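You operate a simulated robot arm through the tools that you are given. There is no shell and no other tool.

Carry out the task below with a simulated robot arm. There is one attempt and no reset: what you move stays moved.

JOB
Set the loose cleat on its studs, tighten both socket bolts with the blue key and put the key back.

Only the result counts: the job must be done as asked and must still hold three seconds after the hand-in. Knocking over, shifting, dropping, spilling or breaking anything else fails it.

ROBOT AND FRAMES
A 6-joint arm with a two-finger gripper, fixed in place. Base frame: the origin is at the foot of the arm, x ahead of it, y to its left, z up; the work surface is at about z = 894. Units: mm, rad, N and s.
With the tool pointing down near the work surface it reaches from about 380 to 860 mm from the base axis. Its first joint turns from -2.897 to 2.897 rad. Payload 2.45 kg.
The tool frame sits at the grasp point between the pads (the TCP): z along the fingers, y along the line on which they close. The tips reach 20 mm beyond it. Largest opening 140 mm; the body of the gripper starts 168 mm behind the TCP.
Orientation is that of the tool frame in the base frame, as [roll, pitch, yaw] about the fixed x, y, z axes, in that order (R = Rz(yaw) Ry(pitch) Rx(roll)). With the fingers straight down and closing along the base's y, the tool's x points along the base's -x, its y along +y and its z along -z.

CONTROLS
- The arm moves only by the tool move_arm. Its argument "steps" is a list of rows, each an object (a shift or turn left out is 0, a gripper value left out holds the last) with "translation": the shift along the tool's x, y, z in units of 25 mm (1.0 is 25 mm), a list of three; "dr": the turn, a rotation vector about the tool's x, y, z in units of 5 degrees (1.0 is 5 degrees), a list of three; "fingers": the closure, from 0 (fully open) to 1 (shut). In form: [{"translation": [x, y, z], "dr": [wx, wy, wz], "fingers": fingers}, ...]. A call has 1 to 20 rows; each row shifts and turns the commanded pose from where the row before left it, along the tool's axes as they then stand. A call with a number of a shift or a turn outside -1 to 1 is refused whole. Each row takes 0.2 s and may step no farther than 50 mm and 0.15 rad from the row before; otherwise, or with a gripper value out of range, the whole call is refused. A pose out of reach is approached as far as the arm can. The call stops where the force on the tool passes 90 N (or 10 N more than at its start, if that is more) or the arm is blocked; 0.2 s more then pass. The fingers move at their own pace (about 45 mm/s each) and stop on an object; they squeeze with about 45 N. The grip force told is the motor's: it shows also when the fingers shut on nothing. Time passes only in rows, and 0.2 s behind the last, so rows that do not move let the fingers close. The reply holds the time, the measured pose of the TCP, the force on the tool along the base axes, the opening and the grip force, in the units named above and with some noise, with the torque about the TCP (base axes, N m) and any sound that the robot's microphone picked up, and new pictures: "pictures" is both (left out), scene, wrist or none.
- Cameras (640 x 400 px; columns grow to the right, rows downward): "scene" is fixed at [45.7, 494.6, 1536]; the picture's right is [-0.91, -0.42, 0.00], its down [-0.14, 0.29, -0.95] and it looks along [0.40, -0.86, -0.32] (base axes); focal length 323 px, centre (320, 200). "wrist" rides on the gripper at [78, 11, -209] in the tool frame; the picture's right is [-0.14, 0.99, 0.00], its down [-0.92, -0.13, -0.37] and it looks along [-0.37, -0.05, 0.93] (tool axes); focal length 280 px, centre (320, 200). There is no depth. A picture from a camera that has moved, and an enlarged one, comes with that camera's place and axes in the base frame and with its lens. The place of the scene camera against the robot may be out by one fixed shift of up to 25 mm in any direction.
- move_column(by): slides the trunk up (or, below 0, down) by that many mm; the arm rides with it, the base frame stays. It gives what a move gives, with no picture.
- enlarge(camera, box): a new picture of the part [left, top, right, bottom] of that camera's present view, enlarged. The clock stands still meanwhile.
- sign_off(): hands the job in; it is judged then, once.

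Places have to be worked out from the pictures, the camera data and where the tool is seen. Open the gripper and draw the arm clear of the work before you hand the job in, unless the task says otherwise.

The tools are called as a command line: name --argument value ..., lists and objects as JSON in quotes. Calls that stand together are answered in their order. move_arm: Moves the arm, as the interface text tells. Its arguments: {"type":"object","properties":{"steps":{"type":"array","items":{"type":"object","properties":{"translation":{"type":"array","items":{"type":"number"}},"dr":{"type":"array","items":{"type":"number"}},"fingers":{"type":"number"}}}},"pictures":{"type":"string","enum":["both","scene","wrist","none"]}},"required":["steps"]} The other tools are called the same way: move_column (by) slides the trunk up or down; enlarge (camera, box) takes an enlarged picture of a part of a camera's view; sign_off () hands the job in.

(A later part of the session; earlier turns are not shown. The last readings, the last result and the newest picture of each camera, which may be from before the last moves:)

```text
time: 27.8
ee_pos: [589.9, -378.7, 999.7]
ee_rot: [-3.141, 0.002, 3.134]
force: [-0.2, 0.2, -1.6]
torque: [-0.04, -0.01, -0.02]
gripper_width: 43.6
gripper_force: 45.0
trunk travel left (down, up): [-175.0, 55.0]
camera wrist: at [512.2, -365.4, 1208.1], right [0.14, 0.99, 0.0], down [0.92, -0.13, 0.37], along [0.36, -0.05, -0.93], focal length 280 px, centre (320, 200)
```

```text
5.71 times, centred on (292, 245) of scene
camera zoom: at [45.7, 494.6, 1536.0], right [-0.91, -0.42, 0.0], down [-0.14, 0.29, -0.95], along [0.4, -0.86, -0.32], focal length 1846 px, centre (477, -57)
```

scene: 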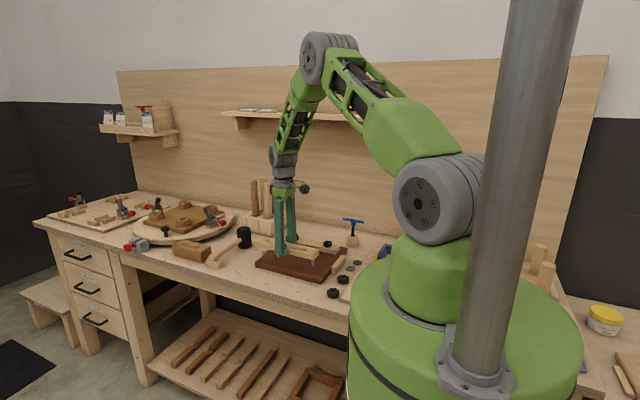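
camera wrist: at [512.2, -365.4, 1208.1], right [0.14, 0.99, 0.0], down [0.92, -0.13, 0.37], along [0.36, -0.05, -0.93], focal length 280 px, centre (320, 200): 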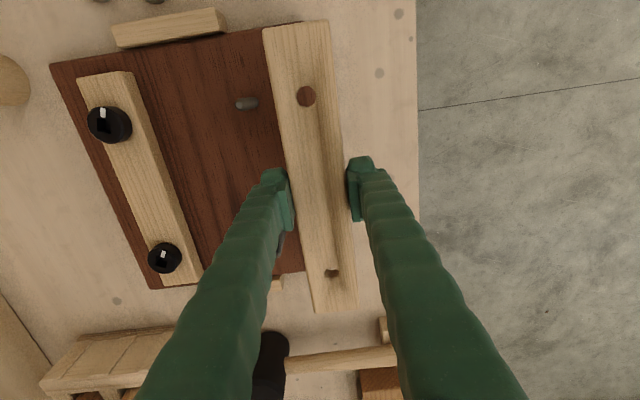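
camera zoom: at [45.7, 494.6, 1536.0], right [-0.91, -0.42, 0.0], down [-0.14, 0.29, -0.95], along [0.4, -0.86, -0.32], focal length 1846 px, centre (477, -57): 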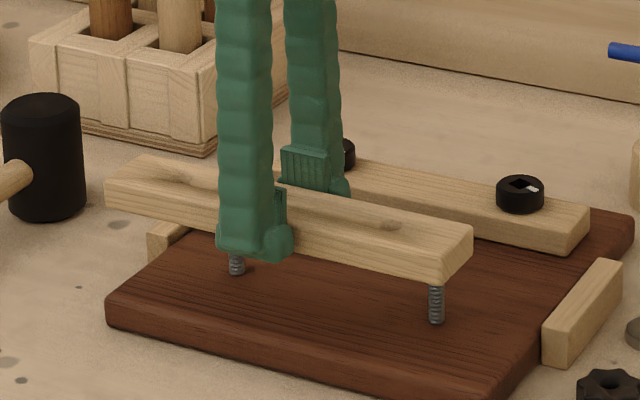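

Stud A measures at tool (74, -53), hole A at (74.6, 0.8), so the cleat needs about -54 mm in tool y. I move over the studs at this safe height and look through hole A.

move_arm --steps '[{"translation": [-0.016, -0.3, 0]}, {"translation": [0, -0.4, 0]}, {"translation": [0, -0.4, 0]}, {"translation": [0, -0.4, 0]}, {"translation": [0, -0.4, 0]}, {"translation": [0, -0.25, 0]}, {}, {}]' --pictures "wrist"

enlarge --camera "wrist" --box '[280, 70, 340, 120]'

enlarge --camera "wrist" --box '[300, 250, 360, 300]'

enlarge --camera "scene" --box '[245, 215, 345, 275]'

```text
time: 29.6
ee_pos: [591.6, -431.0, 998.2]
ee_rot: [3.14, -0.001, 3.135]
force: [0.0, 0.0, -1.2]
torque: [-0.02, 0.01, 0.01]
gripper_width: 43.4
gripper_force: 45.2
trunk travel left (down, up): [-175.0, 55.0]
camera wrist: at [512.8, -418.9, 1208.3], right [0.14, 0.99, 0.0], down [0.92, -0.13, 0.37], along [0.36, -0.05, -0.93], focal length 280 px, centre (320, 200)
```

wrist: 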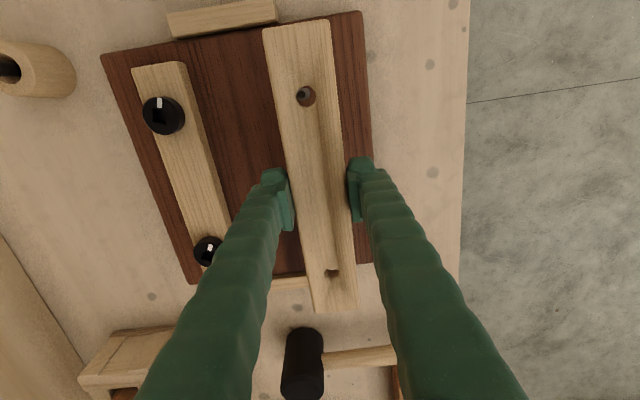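

```text
8.00 times, centred on (310, 95) of wrist
camera zoom: at [512.8, -418.9, 1208.3], right [0.14, 0.99, 0.0], down [0.92, -0.13, 0.37], along [0.36, -0.05, -0.93], focal length 2243 px, centre (400, 1040)
```

zoom: 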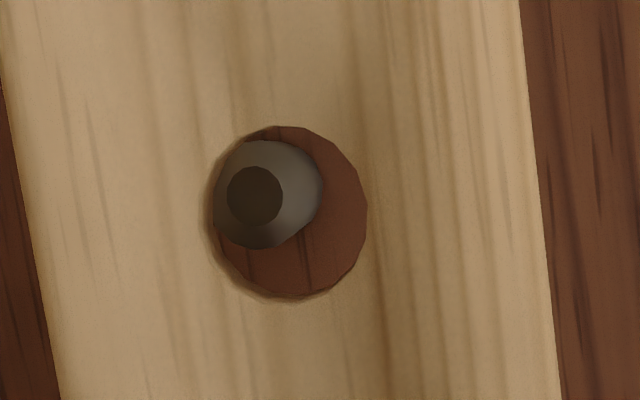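

```text
8.00 times, centred on (330, 275) of wrist
camera zoom: at [512.8, -418.9, 1208.3], right [0.14, 0.99, 0.0], down [0.92, -0.13, 0.37], along [0.36, -0.05, -0.93], focal length 2243 px, centre (240, -400)
```

zoom: 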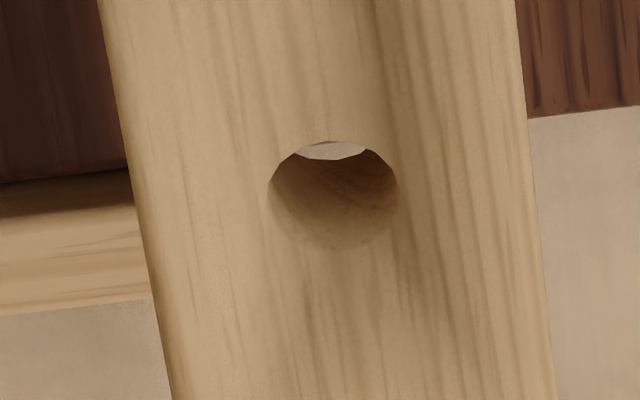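

```text
6.40 times, centred on (295, 245) of scene
camera zoom: at [45.7, 494.6, 1536.0], right [-0.91, -0.42, 0.0], down [-0.14, 0.29, -0.95], along [0.4, -0.86, -0.32], focal length 2068 px, centre (480, -88)
```

zoom: 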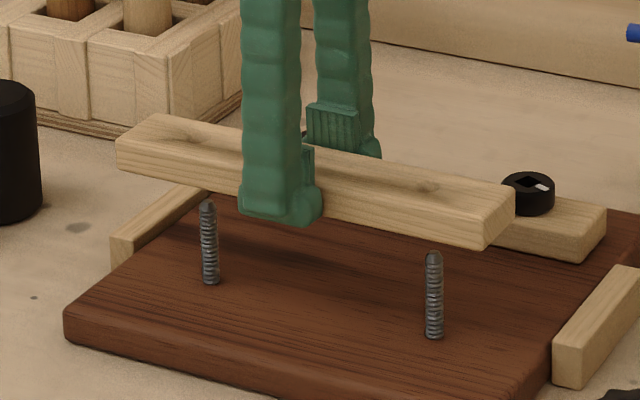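

Through hole A I can see the stud top: it lies about 4–5 mm toward tool -y and ~1.5 mm toward +x of the hole. I check hole B against stud B in the scene view before correcting.

enlarge --camera "scene" --box '[260, 228, 300, 262]'

enlarge --camera "scene" --box '[295, 235, 335, 269]'

```text
11.76 times, centred on (280, 245) of scene
camera zoom: at [45.7, 494.6, 1536.0], right [-0.91, -0.42, 0.0], down [-0.14, 0.29, -0.95], along [0.4, -0.86, -0.32], focal length 3801 px, centre (791, -329)
```

zoom: 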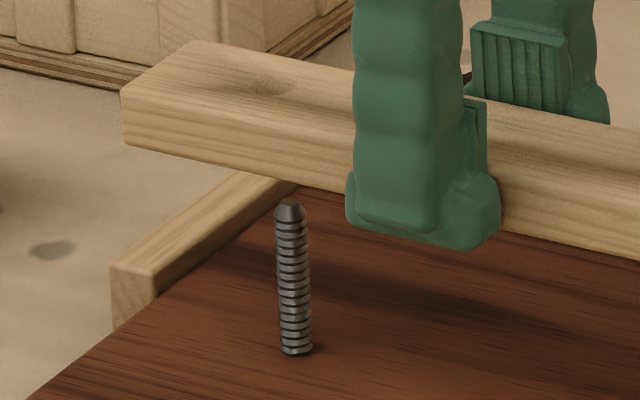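

```text
11.76 times, centred on (315, 252) of scene
camera zoom: at [45.7, 494.6, 1536.0], right [-0.91, -0.42, 0.0], down [-0.14, 0.29, -0.95], along [0.4, -0.86, -0.32], focal length 3801 px, centre (379, -412)
```

zoom: 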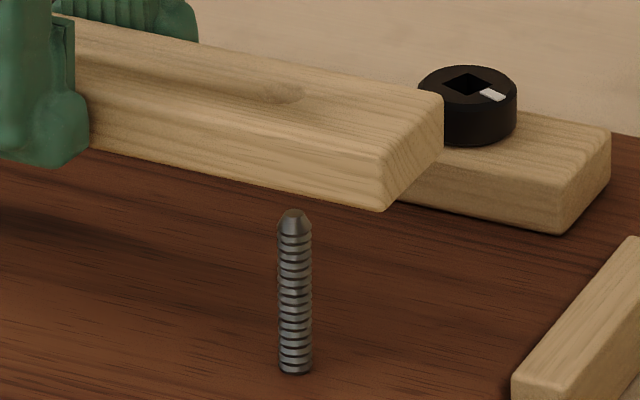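

Hole B is hard to see at this scale; I zoom tighter on it and on hole A.

enlarge --camera "scene" --box '[268, 230, 284, 240]'

enlarge --camera "scene" --box '[304, 240, 320, 250]'

```text
16.00 times, centred on (276, 235) of scene
camera zoom: at [45.7, 494.6, 1536.0], right [-0.91, -0.42, 0.0], down [-0.14, 0.29, -0.95], along [0.4, -0.86, -0.32], focal length 5170 px, centre (1024, -360)
```

zoom: 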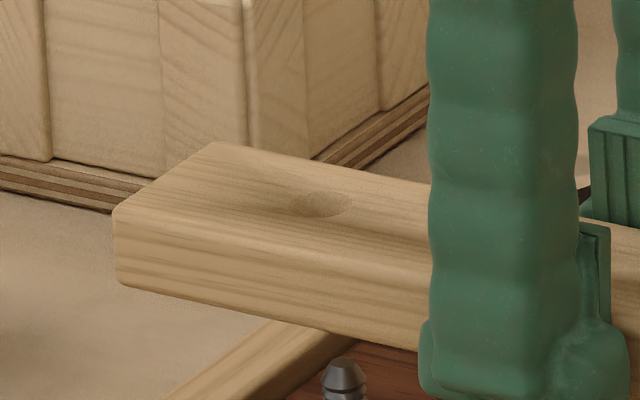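

```text
16.00 times, centred on (312, 245) of scene
camera zoom: at [45.7, 494.6, 1536.0], right [-0.91, -0.42, 0.0], down [-0.14, 0.29, -0.95], along [0.4, -0.86, -0.32], focal length 5170 px, centre (448, -520)
```

zoom: 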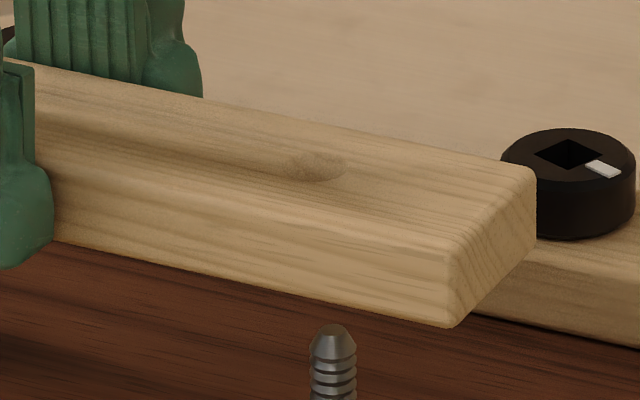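

Scene offsets: stud A is 3.2 mm and stud B 3.6 mm to the right of their holes, consistent with a pure shift of about (+1.5, -4.5) mm in tool axes. I apply it, lower 10 mm and re-check through hole A.

move_arm --steps '[{"translation": [0.06, -0.18, 0]}, {"translation": [0, 0, 0.2]}, {"translation": [0, 0, 0.2]}, {}, {}]' --pictures "wrist"

enlarge --camera "wrist" --box '[290, 80, 322, 110]'

enlarge --camera "scene" --box '[268, 232, 284, 248]'

enlarge --camera "scene" --box '[304, 242, 320, 258]'

```text
time: 30.8
ee_pos: [589.7, -434.7, 990.8]
ee_rot: [3.14, 0.002, 3.133]
force: [-1.0, -0.2, -1.7]
torque: [0.02, -0.03, -0.03]
gripper_width: 43.6
gripper_force: 45.1
trunk travel left (down, up): [-175.0, 55.0]
camera wrist: at [511.5, -423.1, 1199.1], right [0.14, 0.99, 0.0], down [0.92, -0.13, 0.37], along [0.36, -0.05, -0.93], focal length 280 px, centre (320, 200)
```

wrist: 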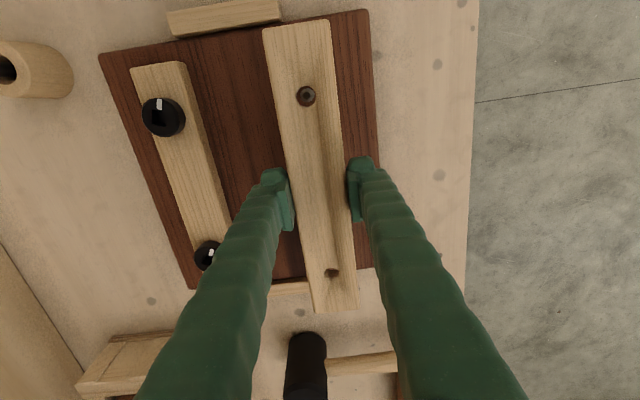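

```text
13.33 times, centred on (306, 95) of wrist
camera zoom: at [511.5, -423.1, 1199.1], right [0.14, 0.99, 0.0], down [0.92, -0.13, 0.37], along [0.36, -0.05, -0.93], focal length 3738 px, centre (507, 1600)
```

zoom: 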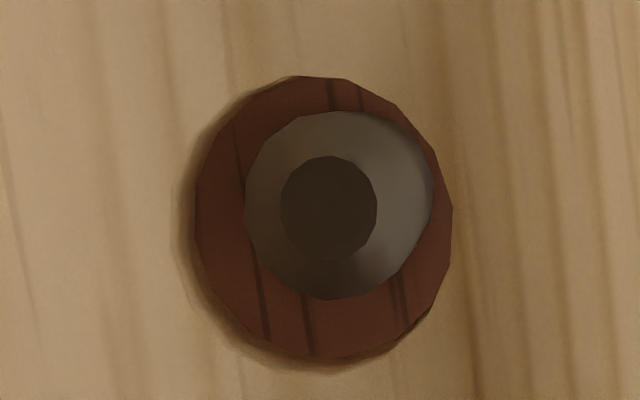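

```text
16.00 times, centred on (276, 240) of scene
camera zoom: at [45.7, 494.6, 1536.0], right [-0.91, -0.42, 0.0], down [-0.14, 0.29, -0.95], along [0.4, -0.86, -0.32], focal length 5170 px, centre (1024, -440)
```

zoom: 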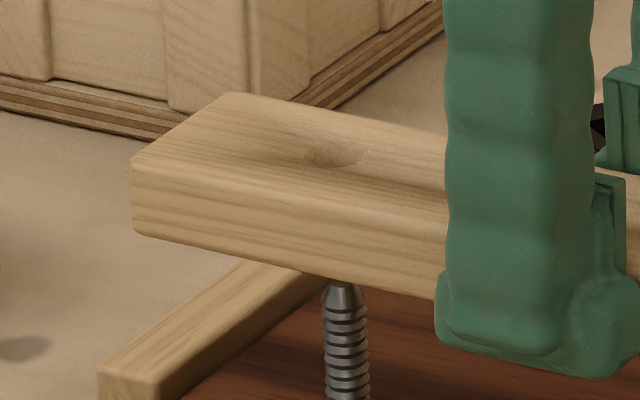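

```text
16.00 times, centred on (312, 250) of scene
camera zoom: at [45.7, 494.6, 1536.0], right [-0.91, -0.42, 0.0], down [-0.14, 0.29, -0.95], along [0.4, -0.86, -0.32], focal length 5170 px, centre (448, -600)
```

zoom: 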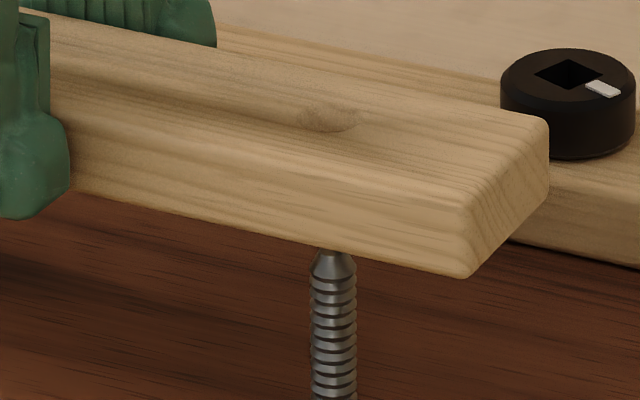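

Nearly centred: remaining offset ≈1 mm in -y. I apply it and lower slowly 20 mm so the stud tips enter the holes, watching force.

move_arm --steps '[{"translation": [0.012, -0.045, 0]}, {"translation": [0, 0, 0.1]}, {"translation": [0, 0, 0.1]}, {"translation": [0, 0, 0.1]}, {"translation": [0, 0, 0.1]}, {"translation": [0, 0, 0.1]}, {"translation": [0, 0, 0.1]}, {"translation": [0, 0, 0.1]}, {"translation": [0, 0, 0.1]}, {}]' --pictures "wrist"

enlarge --camera "wrist" --box '[290, 80, 322, 110]'

enlarge --camera "wrist" --box '[315, 255, 350, 290]'

enlarge --camera "scene" --box '[250, 225, 340, 285]'

```text
time: 33.0
ee_pos: [588.5, -436.0, 968.7]
ee_rot: [-3.14, 0.001, 3.134]
force: [0.3, 1.0, -1.5]
torque: [0.01, 0.0, 0.0]
gripper_width: 43.5
gripper_force: 45.1
trunk travel left (down, up): [-175.0, 55.0]
camera wrist: at [511.0, -424.2, 1178.1], right [0.14, 0.99, 0.0], down [0.92, -0.13, 0.37], along [0.36, -0.05, -0.93], focal length 280 px, centre (320, 200)
```

wrist: 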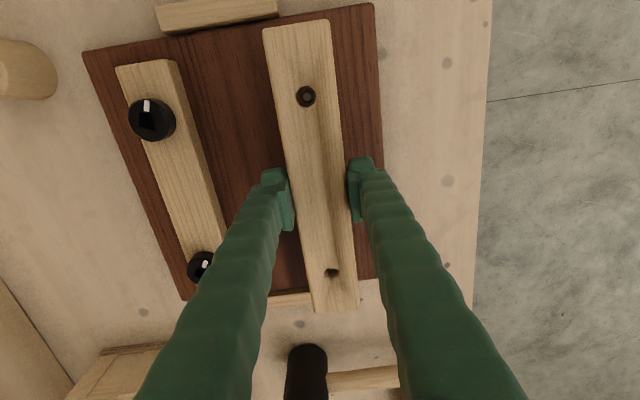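

```text
13.33 times, centred on (306, 95) of wrist
camera zoom: at [511.0, -424.2, 1178.1], right [0.14, 0.99, 0.0], down [0.92, -0.13, 0.37], along [0.36, -0.05, -0.93], focal length 3738 px, centre (507, 1600)
```

zoom: 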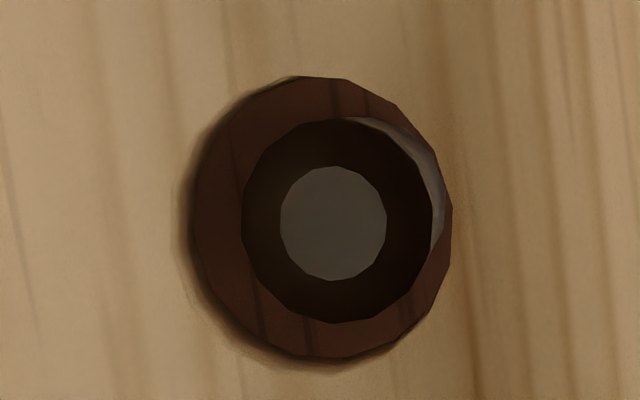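

```text
11.43 times, centred on (332, 272) of wrist
camera zoom: at [511.0, -424.2, 1178.1], right [0.14, 0.99, 0.0], down [0.92, -0.13, 0.37], along [0.36, -0.05, -0.93], focal length 3204 px, centre (177, -629)
```

zoom: 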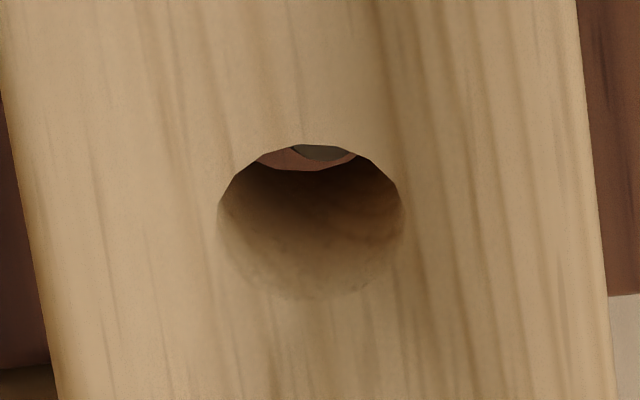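

```text
6.67 times, centred on (295, 255) of scene
camera zoom: at [45.7, 494.6, 1536.0], right [-0.91, -0.42, 0.0], down [-0.14, 0.29, -0.95], along [0.4, -0.86, -0.32], focal length 2154 px, centre (487, -167)
```

zoom: 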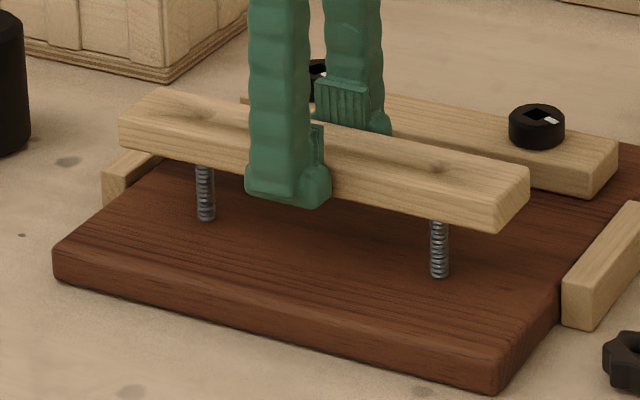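

Both studs are inside the holes (no side force, stud A centred within 0.5 mm). I keep lowering slowly.

move_arm --steps '[{"translation": [0, 0, 0.1]}, {"translation": [0, 0, 0.1]}, {"translation": [0, 0, 0.1]}, {"translation": [0, 0, 0.1]}, {"translation": [0, 0, 0.1]}, {"translation": [0, 0, 0.1]}, {"translation": [0, 0, 0.1]}, {"translation": [0, 0, 0.1]}, {}]' --pictures "wrist"

enlarge --camera "scene" --box '[250, 225, 340, 285]'

```text
time: 35.0
ee_pos: [590.0, -436.3, 950.3]
ee_rot: [-3.141, -0.001, 3.134]
force: [0.0, 0.0, -1.8]
torque: [0.02, 0.0, 0.02]
gripper_width: 43.4
gripper_force: 45.1
trunk travel left (down, up): [-175.0, 55.0]
camera wrist: at [511.3, -424.4, 1158.4], right [0.14, 0.99, 0.0], down [0.92, -0.13, 0.37], along [0.36, -0.05, -0.93], focal length 280 px, centre (320, 200)
```

wrist: 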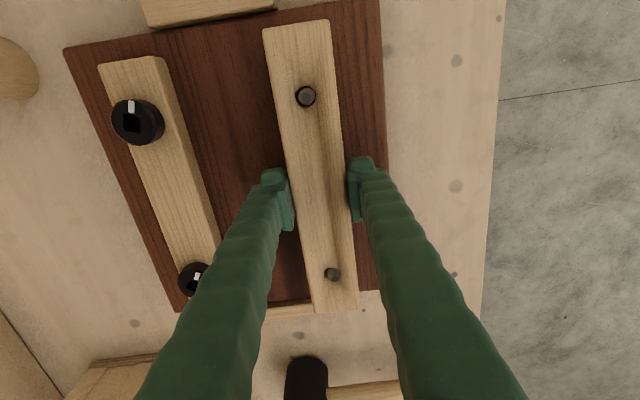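

```text
6.67 times, centred on (295, 255) of scene
camera zoom: at [45.7, 494.6, 1536.0], right [-0.91, -0.42, 0.0], down [-0.14, 0.29, -0.95], along [0.4, -0.86, -0.32], focal length 2154 px, centre (487, -167)
```

zoom: 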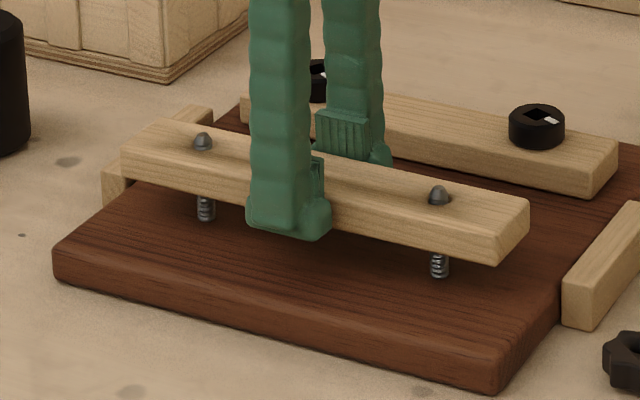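

Both stud tips protrude through the cleat. About 22 mm remains; I go down 16 mm more and then feel for the board.

move_arm --steps '[{"translation": [0, 0, 0.1]}, {"translation": [0, 0, 0.1]}, {"translation": [0, 0, 0.1]}, {"translation": [0, 0, 0.1]}, {"translation": [0, 0, 0.1]}, {"translation": [0, 0, 0.1]}, {"translation": [0, 0, 0.1]}, {}]' --pictures "none"

enlarge --camera "scene" --box '[250, 225, 340, 285]'

```text
time: 36.8
ee_pos: [589.6, -435.9, 931.9]
ee_rot: [-3.142, 0.001, 3.135]
force: [0.3, 0.2, -1.0]
torque: [-0.01, 0.03, 0.01]
gripper_width: 43.5
gripper_force: 44.7
trunk travel left (down, up): [-175.0, 55.0]
```

```text
6.67 times, centred on (295, 255) of scene
camera zoom: at [45.7, 494.6, 1536.0], right [-0.91, -0.42, 0.0], down [-0.14, 0.29, -0.95], along [0.4, -0.86, -0.32], focal length 2154 px, centre (487, -167)
```

zoom: 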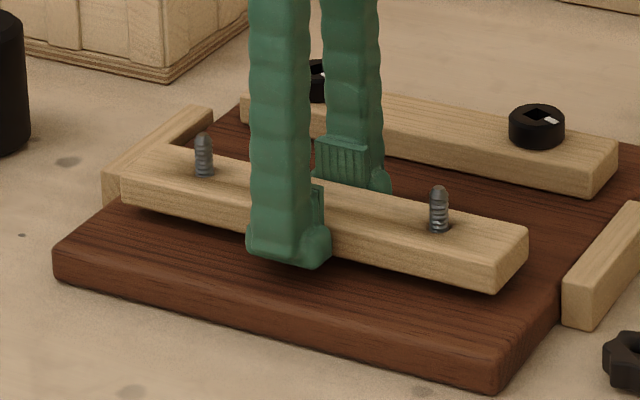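

Continue down about 5 mm, checking for contact.

move_arm --steps '[{"translation": [0, 0, 0.1]}, {"translation": [0, 0, 0.1]}, {}]' --pictures "none"

```text
time: 37.6
ee_pos: [589.1, -436.4, 926.4]
ee_rot: [3.14, 0.0, 3.135]
force: [-0.3, -0.1, -0.8]
torque: [0.01, 0.03, -0.01]
gripper_width: 43.7
gripper_force: 44.8
trunk travel left (down, up): [-175.0, 55.0]
```

move_arm --steps '[{"translation": [0, 0, 0.1]}, {}]' --pictures "none"

enlarge --camera "scene" --box '[255, 240, 335, 285]'

```text
time: 38.2
ee_pos: [588.3, -437.2, 924.7]
ee_rot: [3.141, 0.001, 3.133]
force: [0.1, 0.3, -2.4]
torque: [0.0, 0.02, 0.0]
gripper_width: 43.8
gripper_force: 45.1
trunk travel left (down, up): [-175.0, 55.0]
```

```text
8.00 times, centred on (295, 262) of scene
camera zoom: at [45.7, 494.6, 1536.0], right [-0.91, -0.42, 0.0], down [-0.14, 0.29, -0.95], along [0.4, -0.86, -0.32], focal length 2585 px, centre (520, -300)
```

zoom: 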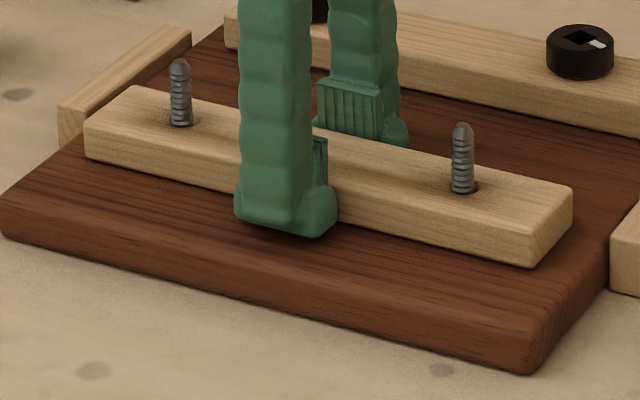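

Almost down; another small step.

move_arm --steps '[{"translation": [0, 0, 0.1]}, {}]' --pictures "none"

```text
time: 38.8
ee_pos: [588.5, -436.0, 923.6]
ee_rot: [-3.14, 0.002, 3.135]
force: [0.2, -0.3, 8.9]
torque: [0.26, 0.18, 0.03]
gripper_width: 43.6
gripper_force: 44.8
trunk travel left (down, up): [-175.0, 55.0]
```

Contact at 9 N: the cleat sits on the board. I release by opening to 60 mm and check that it is seated.

move_arm --steps '[{"fingers": 0.57}, {}, {}, {}]' --pictures "wrist"

enlarge --camera "scene" --box '[255, 240, 335, 285]'

```text
time: 39.8
ee_pos: [589.1, -436.9, 923.5]
ee_rot: [-3.139, 0.002, 3.136]
force: [0.1, -7.6, 11.7]
torque: [0.16, -0.04, 0.05]
gripper_width: 56.6
gripper_force: 0.0
trunk travel left (down, up): [-175.0, 55.0]
camera wrist: at [510.3, -424.8, 1132.3], right [0.14, 0.99, 0.0], down [0.92, -0.13, 0.37], along [0.37, -0.05, -0.93], focal length 280 px, centre (320, 200)
```

wrist: 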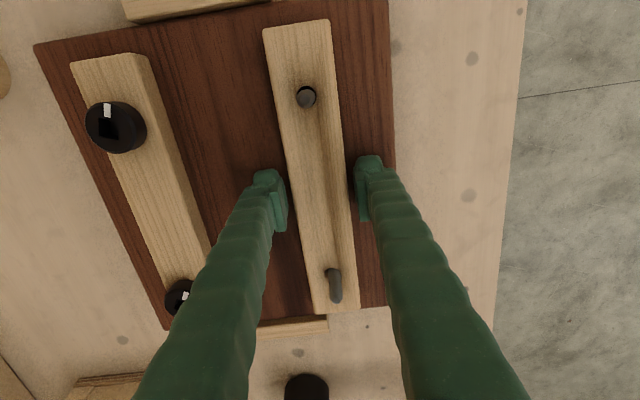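

```text
8.00 times, centred on (295, 262) of scene
camera zoom: at [45.7, 494.6, 1536.0], right [-0.91, -0.42, 0.0], down [-0.14, 0.29, -0.95], along [0.4, -0.86, -0.32], focal length 2585 px, centre (520, -300)
```

zoom: 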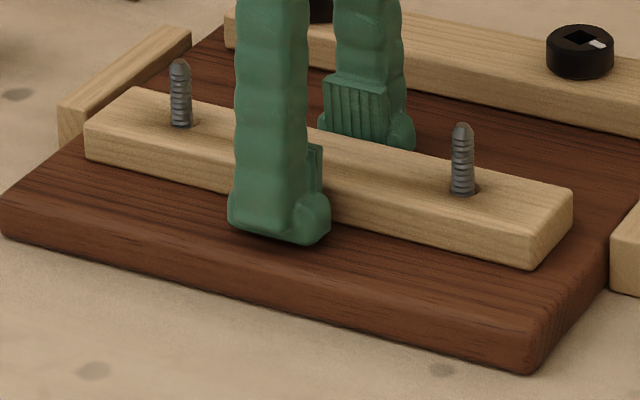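

Released; the tips still touch the board lightly. I rise straight up clear of the studs and take a wider look.

move_arm --steps '[{"translation": [0, 0, -0.2]}, {"translation": [0, 0, -0.4]}, {"translation": [0, 0, -0.8]}, {"translation": [0, 0, -1]}, {"translation": [0, 0, -1]}, {"translation": [0, 0, -1]}, {"translation": [0, 0, -1]}, {"translation": [0, 0, -1]}, {"translation": [0, 0, -1]}, {}]'

enlarge --camera "scene" --box '[245, 210, 365, 290]'

enlarge --camera "wrist" --box '[40, 40, 360, 280]'

```text
time: 42.0
ee_pos: [588.3, -434.9, 1106.1]
ee_rot: [-3.141, -0.001, 3.135]
force: [-0.9, 0.0, -0.1]
torque: [0.01, -0.03, -0.02]
gripper_width: 60.5
gripper_force: 0.0
trunk travel left (down, up): [-175.0, 55.0]
camera wrist: at [510.7, -423.5, 1315.7], right [0.14, 0.99, 0.0], down [0.92, -0.13, 0.37], along [0.36, -0.05, -0.93], focal length 280 px, centre (320, 200)
```

scene: 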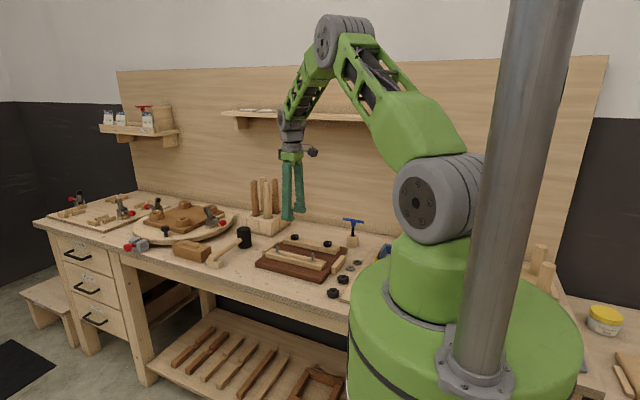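
wrist: 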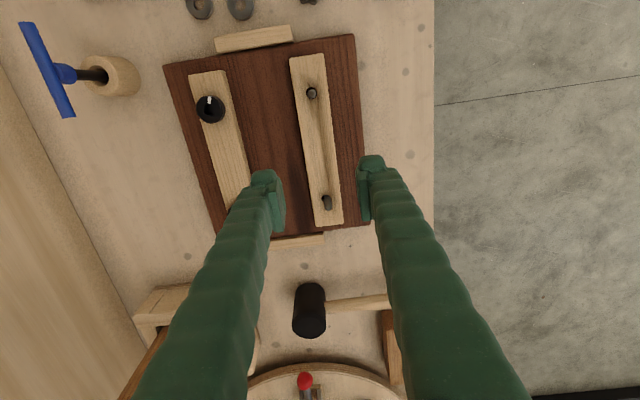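

```text
5.00 times, centred on (305, 250) of scene
camera zoom: at [45.7, 494.6, 1536.0], right [-0.91, -0.42, 0.0], down [-0.14, 0.29, -0.95], along [0.4, -0.86, -0.32], focal length 1616 px, centre (395, -50)
```

zoom: 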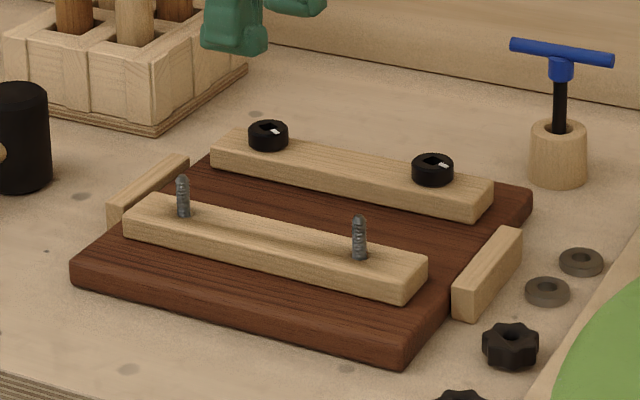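

```text
1.67 times, centred on (200, 160) of wrist
camera zoom: at [510.7, -423.5, 1315.7], right [0.14, 0.99, 0.0], down [0.92, -0.13, 0.37], along [0.36, -0.05, -0.93], focal length 467 px, centre (520, 267)
```

zoom: 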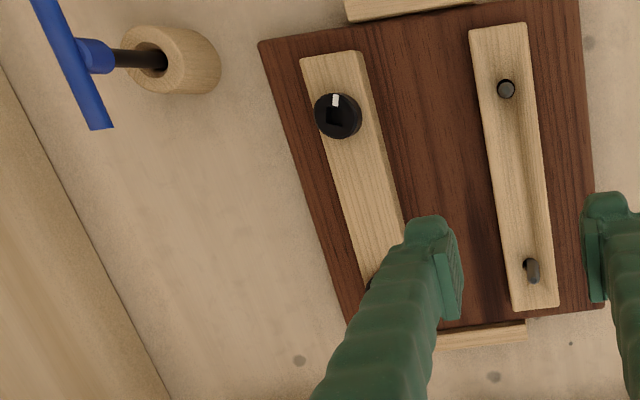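

The cleat is seated on both studs. Next is the key; I inspect the gripper finger profile and the key geometry closely to choose the grasp height.

enlarge --camera "scene" --box '[265, 150, 325, 225]'

enlarge --camera "scene" --box '[335, 210, 375, 255]'

enlarge --camera "wrist" --box '[0, 10, 160, 130]'

```text
5.33 times, centred on (295, 188) of scene
camera zoom: at [45.7, 494.6, 1536.0], right [-0.91, -0.42, 0.0], down [-0.14, 0.29, -0.95], along [0.4, -0.86, -0.32], focal length 1723 px, centre (453, 267)
```

zoom: 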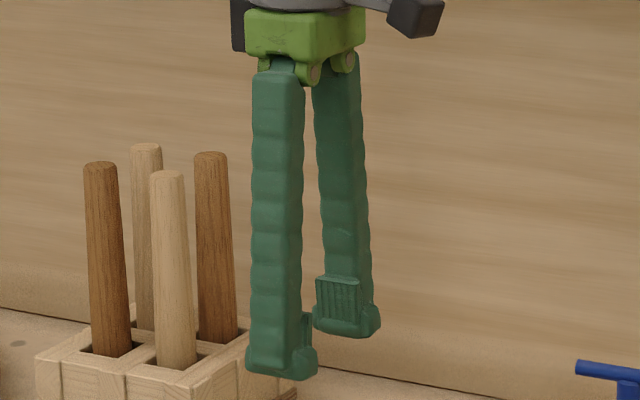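

```text
8.89 times, centred on (355, 232) of scene
camera zoom: at [45.7, 494.6, 1536.0], right [-0.91, -0.42, 0.0], down [-0.14, 0.29, -0.95], along [0.4, -0.86, -0.32], focal length 2872 px, centre (9, -89)
```

zoom: 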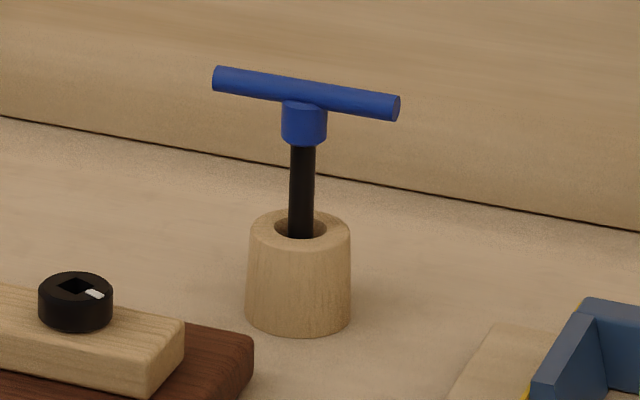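

```text
3.33 times, centred on (80, 70) of wrist
camera zoom: at [510.7, -423.5, 1315.7], right [0.14, 0.99, 0.0], down [0.92, -0.13, 0.37], along [0.36, -0.05, -0.93], focal length 935 px, centre (1120, 633)
```

zoom: 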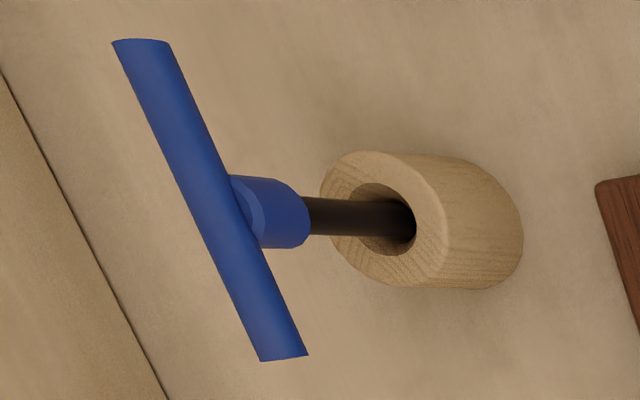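

Key bar is ~12–13 mm thick on a ~21 mm hub, its bar running along x at about (455, -700), z≈998. Before going there I check the shelf above it for clearance.

enlarge --camera "scene" --box '[215, 60, 425, 190]'

```text
3.05 times, centred on (320, 125) of scene
camera zoom: at [45.7, 494.6, 1536.0], right [-0.91, -0.42, 0.0], down [-0.14, 0.29, -0.95], along [0.4, -0.86, -0.32], focal length 985 px, centre (320, 429)
```

zoom: 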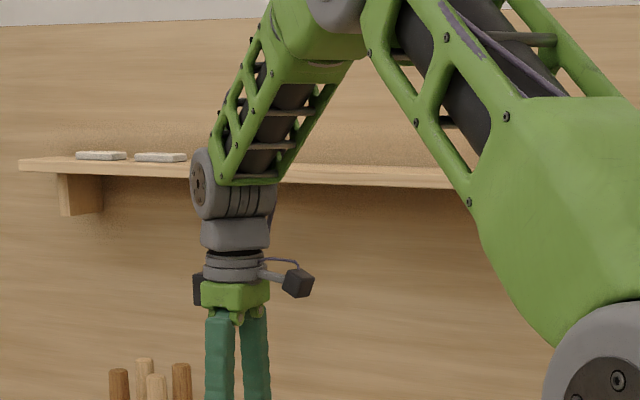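

The shelf is only ~75 mm deep and well above, so there is clearance. I move at this height over toward the key at about (455, -700).

move_arm --steps '[{"translation": [0.4, -0.8, 0]}, {"translation": [0.4, -0.8, 0]}, {"translation": [0.4, -0.8, 0]}, {"translation": [0.4, -0.8, 0]}, {"translation": [0.4, -0.8, 0]}, {"translation": [0.4, -0.8, 0]}, {"translation": [0.4, -0.8, 0]}, {"translation": [0.4, -0.8, 0]}, {"translation": [0.4, -0.8, 0]}, {"translation": [0.4, -0.8, 0]}, {"translation": [0.4, -0.8, 0]}, {"translation": [0.4, -0.8, 0]}, {}]'

enlarge --camera "wrist" --box '[240, 40, 400, 200]'

```text
time: 44.8
ee_pos: [466.7, -673.8, 1106.7]
ee_rot: [-3.141, 0.001, 3.134]
force: [-0.4, -0.4, 0.0]
torque: [-0.01, -0.01, 0.0]
gripper_width: 60.1
gripper_force: 0.0
trunk travel left (down, up): [-175.0, 55.0]
camera wrist: at [389.0, -663.0, 1315.0], right [0.14, 0.99, 0.0], down [0.92, -0.13, 0.37], along [0.36, -0.05, -0.93], focal length 280 px, centre (320, 200)
```

scene: 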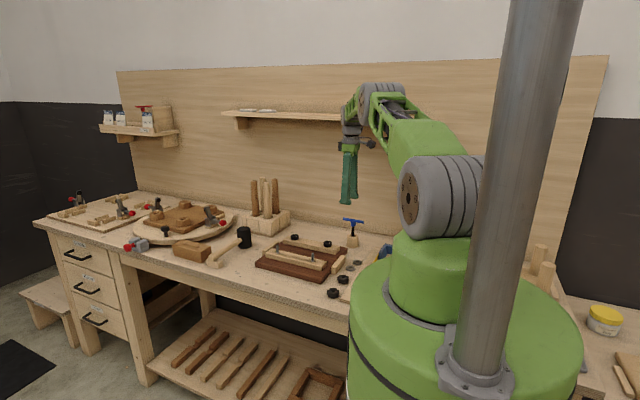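
wrist: 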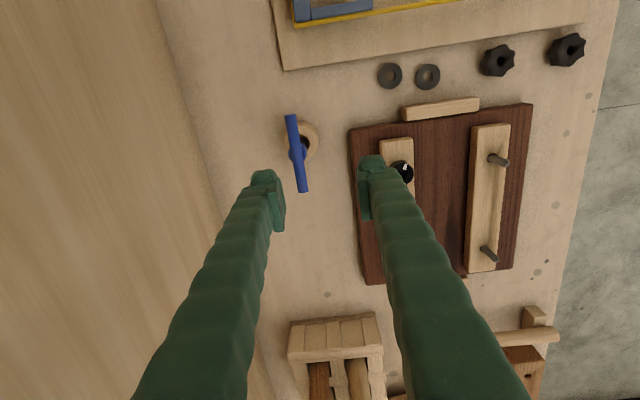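

```text
2.50 times, centred on (320, 120) of wrist
camera zoom: at [389.0, -663.0, 1315.0], right [0.14, 0.99, 0.0], down [0.92, -0.13, 0.37], along [0.36, -0.05, -0.93], focal length 701 px, centre (320, 400)
```

zoom: 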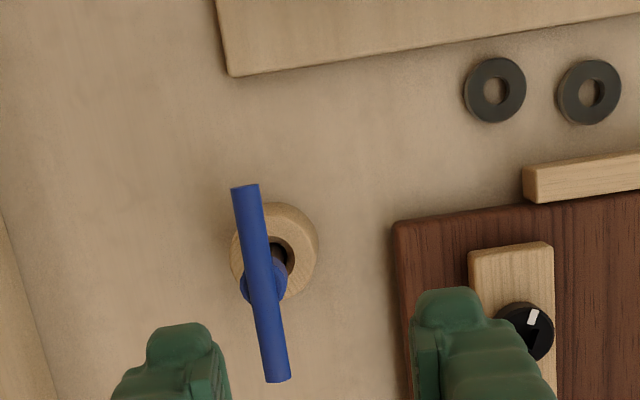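

The key bar is parallel to tool x, centred at tool (11.3, -25), z≈998 (two-view check agrees). I move over it and descend to about 50 mm above the grasp height.

move_arm --steps '[{"translation": [0.225, -0.5, 0]}, {"translation": [0.225, -0.5, 0]}, {"translation": [0, 0, 0.5]}, {"translation": [0, 0, 0.5]}, {"translation": [0, 0, 0.5]}, {"translation": [0, 0, 0.5]}, {}]'

enlarge --camera "wrist" --box '[260, 90, 380, 230]'

enlarge --camera "scene" --box '[330, 180, 380, 250]'

```text
time: 46.4
ee_pos: [455.8, -700.6, 1057.0]
ee_rot: [3.141, 0.001, 3.135]
force: [-0.1, 0.5, 0.0]
torque: [-0.01, -0.02, -0.01]
gripper_width: 60.2
gripper_force: 0.0
trunk travel left (down, up): [-175.0, 55.0]
camera wrist: at [377.8, -688.3, 1265.7], right [0.14, 0.99, 0.0], down [0.92, -0.13, 0.37], along [0.36, -0.05, -0.93], focal length 280 px, centre (320, 200)
```

scene: 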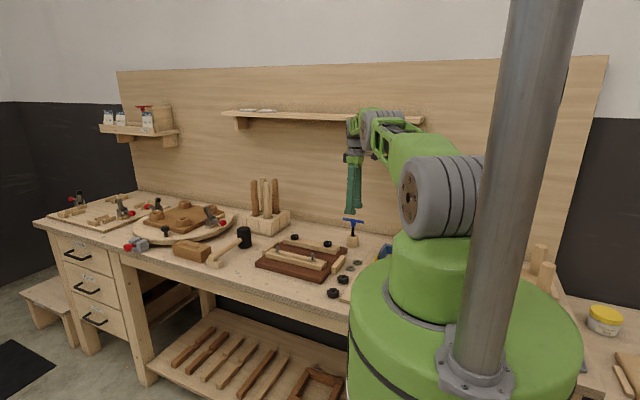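
wrist: 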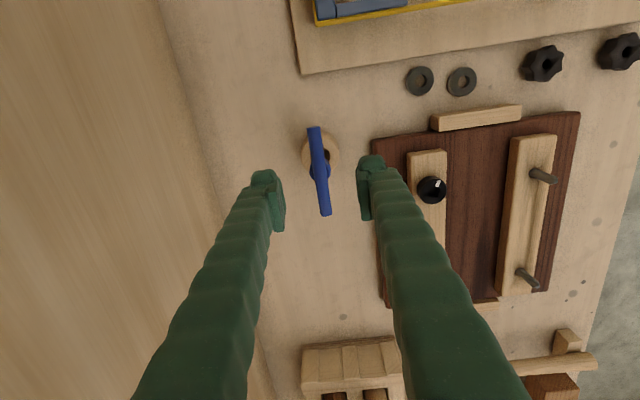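

```text
2.86 times, centred on (320, 160) of wrist
camera zoom: at [377.8, -688.3, 1265.7], right [0.14, 0.99, 0.0], down [0.92, -0.13, 0.37], along [0.36, -0.05, -0.93], focal length 801 px, centre (320, 314)
```

zoom: 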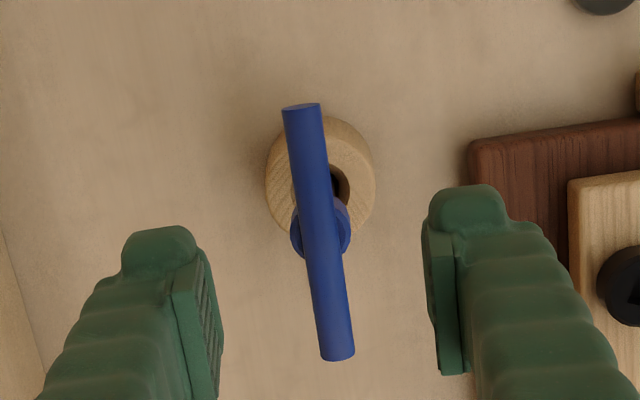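

```text
5.71 times, centred on (355, 215) of scene
camera zoom: at [45.7, 494.6, 1536.0], right [-0.91, -0.42, 0.0], down [-0.14, 0.29, -0.95], along [0.4, -0.86, -0.32], focal length 1846 px, centre (120, 114)
```

zoom: 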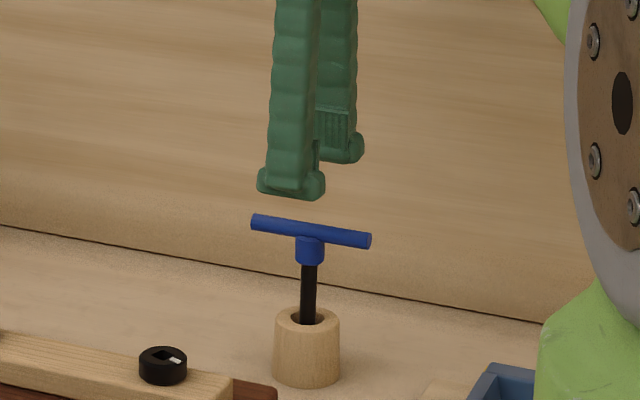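

Bar centred under the tool within 0.5 mm. I descend to just above the grasp height and check against the scene view.

move_arm --steps '[{"translation": [0, 0, 0.5], "fingers": 0.7}, {"translation": [0, 0, 0.5]}, {"translation": [0, 0, 0.5]}, {"translation": [0, 0, 0.44]}, {}]' --pictures "wrist"

enlarge --camera "scene" --box '[335, 205, 375, 240]'

```text
time: 47.6
ee_pos: [454.2, -699.8, 1008.6]
ee_rot: [-3.141, 0.001, 3.135]
force: [-0.3, -0.3, 0.0]
torque: [-0.01, 0.0, 0.01]
gripper_width: 42.0
gripper_force: 0.1
trunk travel left (down, up): [-175.0, 55.0]
camera wrist: at [376.8, -688.1, 1217.7], right [0.14, 0.99, 0.0], down [0.92, -0.13, 0.37], along [0.36, -0.05, -0.93], focal length 280 px, centre (320, 200)
```

wrist: 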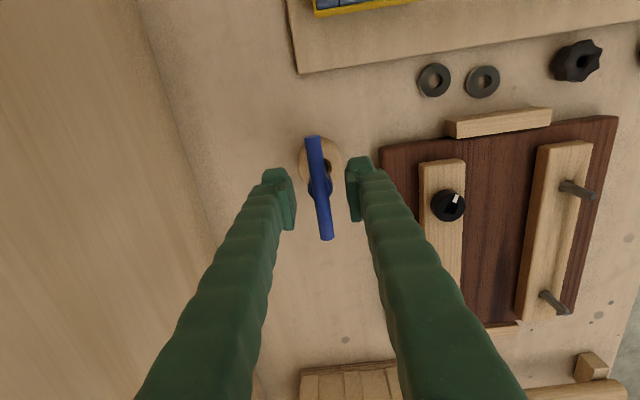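

```text
11.43 times, centred on (355, 222) of scene
camera zoom: at [45.7, 494.6, 1536.0], right [-0.91, -0.42, 0.0], down [-0.14, 0.29, -0.95], along [0.4, -0.86, -0.32], focal length 3693 px, centre (-80, -57)
```

zoom: 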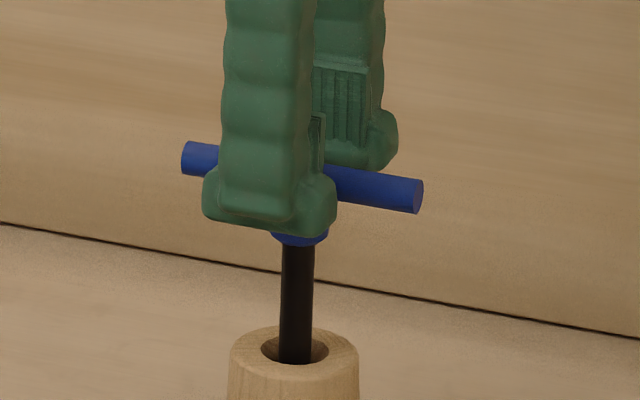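

The pads' lower edge is still ~8 mm above the bar axis, so I lower another 9 mm and close.

move_arm --steps '[{"translation": [0, 0, 0.18]}, {"translation": [0, 0, 0.18]}, {"fingers": 0.8}, {}, {}]' --pictures "wrist"

enlarge --camera "scene" --box '[335, 205, 375, 240]'

```text
time: 48.8
ee_pos: [455.8, -699.6, 999.9]
ee_rot: [3.141, 0.0, 3.135]
force: [-0.4, -0.3, -0.8]
torque: [0.0, 0.0, 0.01]
gripper_width: 28.0
gripper_force: 0.1
trunk travel left (down, up): [-175.0, 55.0]
camera wrist: at [378.1, -688.1, 1208.5], right [0.14, 0.99, 0.0], down [0.92, -0.13, 0.37], along [0.36, -0.05, -0.93], focal length 280 px, centre (320, 200)
```

wrist: 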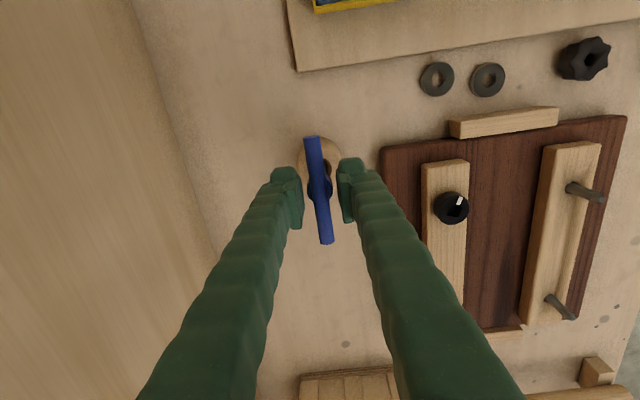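

```text
11.43 times, centred on (355, 222) of scene
camera zoom: at [45.7, 494.6, 1536.0], right [-0.91, -0.42, 0.0], down [-0.14, 0.29, -0.95], along [0.4, -0.86, -0.32], focal length 3693 px, centre (-80, -57)
```

zoom: 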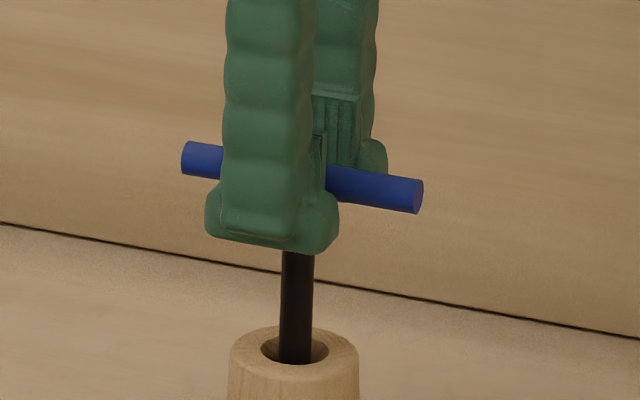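

Pad lower edge is about at the bar axis; I go 3 mm lower and close fully.

move_arm --steps '[{"translation": [0, 0, 0.12]}, {"fingers": 1}, {}, {}, {}, {}]' --pictures "wrist"

enlarge --camera "scene" --box '[335, 205, 375, 240]'

enlarge --camera "wrist" --box '[270, 120, 370, 260]'

```text
time: 50.2
ee_pos: [456.1, -700.6, 997.9]
ee_rot: [-3.141, 0.0, 3.134]
force: [-1.0, -0.4, 0.4]
torque: [0.01, 0.02, 0.01]
gripper_width: 10.8
gripper_force: 38.4
trunk travel left (down, up): [-175.0, 55.0]
camera wrist: at [378.2, -688.3, 1205.6], right [0.14, 0.99, 0.0], down [0.92, -0.13, 0.37], along [0.36, -0.05, -0.93], focal length 280 px, centre (320, 200)
```

wrist: 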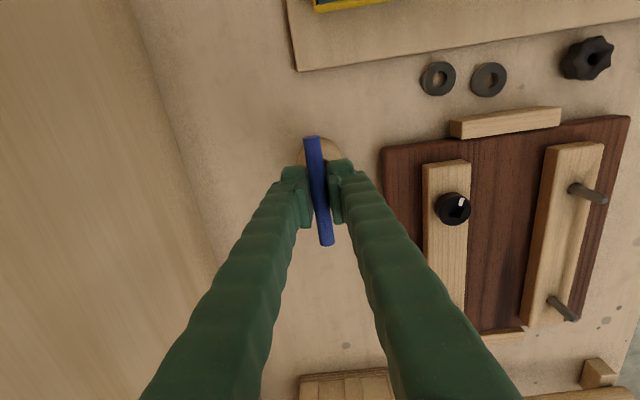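

```text
11.43 times, centred on (355, 222) of scene
camera zoom: at [45.7, 494.6, 1536.0], right [-0.91, -0.42, 0.0], down [-0.14, 0.29, -0.95], along [0.4, -0.86, -0.32], focal length 3693 px, centre (-80, -57)
```

zoom: 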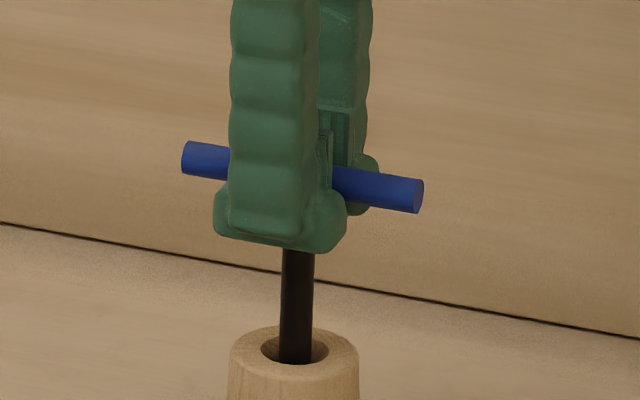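

```text
2.86 times, centred on (320, 190) of wrist
camera zoom: at [378.2, -688.3, 1205.6], right [0.14, 0.99, 0.0], down [0.92, -0.13, 0.37], along [0.36, -0.05, -0.93], focal length 801 px, centre (320, 229)
```

zoom: 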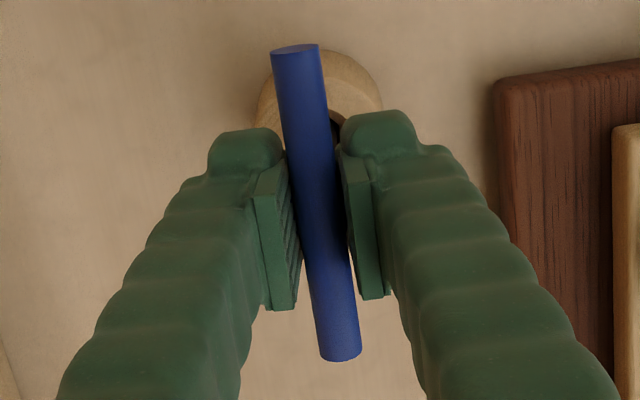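

Gripped at 10.8 mm on the bar. I let it settle and lift 15 mm to test the hold.

move_arm --steps '[{}, {}, {"translation": [0, 0, -0.15]}, {"translation": [0, 0, -0.15]}, {"translation": [0, 0, -0.15]}, {"translation": [0, 0, -0.15]}, {}]' --pictures "wrist"

enlarge --camera "scene" --box '[335, 195, 375, 250]'

```text
time: 51.8
ee_pos: [456.3, -699.9, 1011.0]
ee_rot: [3.141, -0.002, 3.134]
force: [0.1, 0.0, -0.8]
torque: [0.02, -0.01, -0.03]
gripper_width: 10.5
gripper_force: 37.9
trunk travel left (down, up): [-175.0, 55.0]
camera wrist: at [378.2, -688.3, 1220.7], right [0.14, 0.99, 0.0], down [0.92, -0.13, 0.37], along [0.36, -0.05, -0.93], focal length 280 px, centre (320, 200)
```

wrist: 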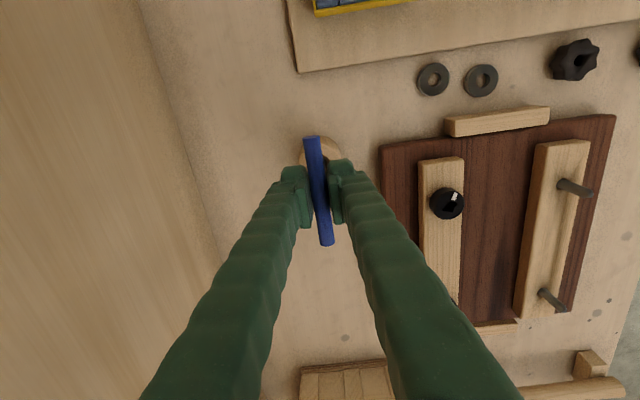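

```text
7.27 times, centred on (355, 222) of scene
camera zoom: at [45.7, 494.6, 1536.0], right [-0.91, -0.42, 0.0], down [-0.14, 0.29, -0.95], along [0.4, -0.86, -0.32], focal length 2350 px, centre (66, 36)
```

zoom: 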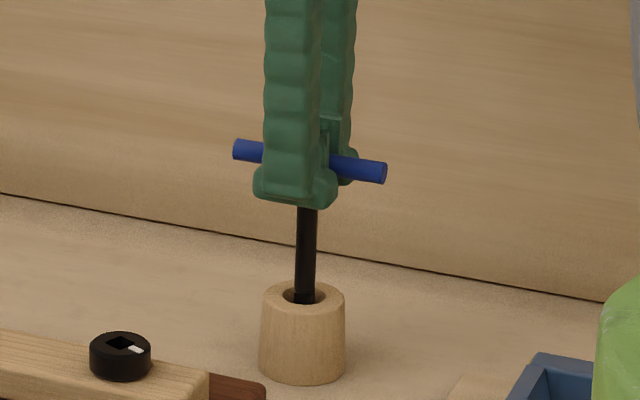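

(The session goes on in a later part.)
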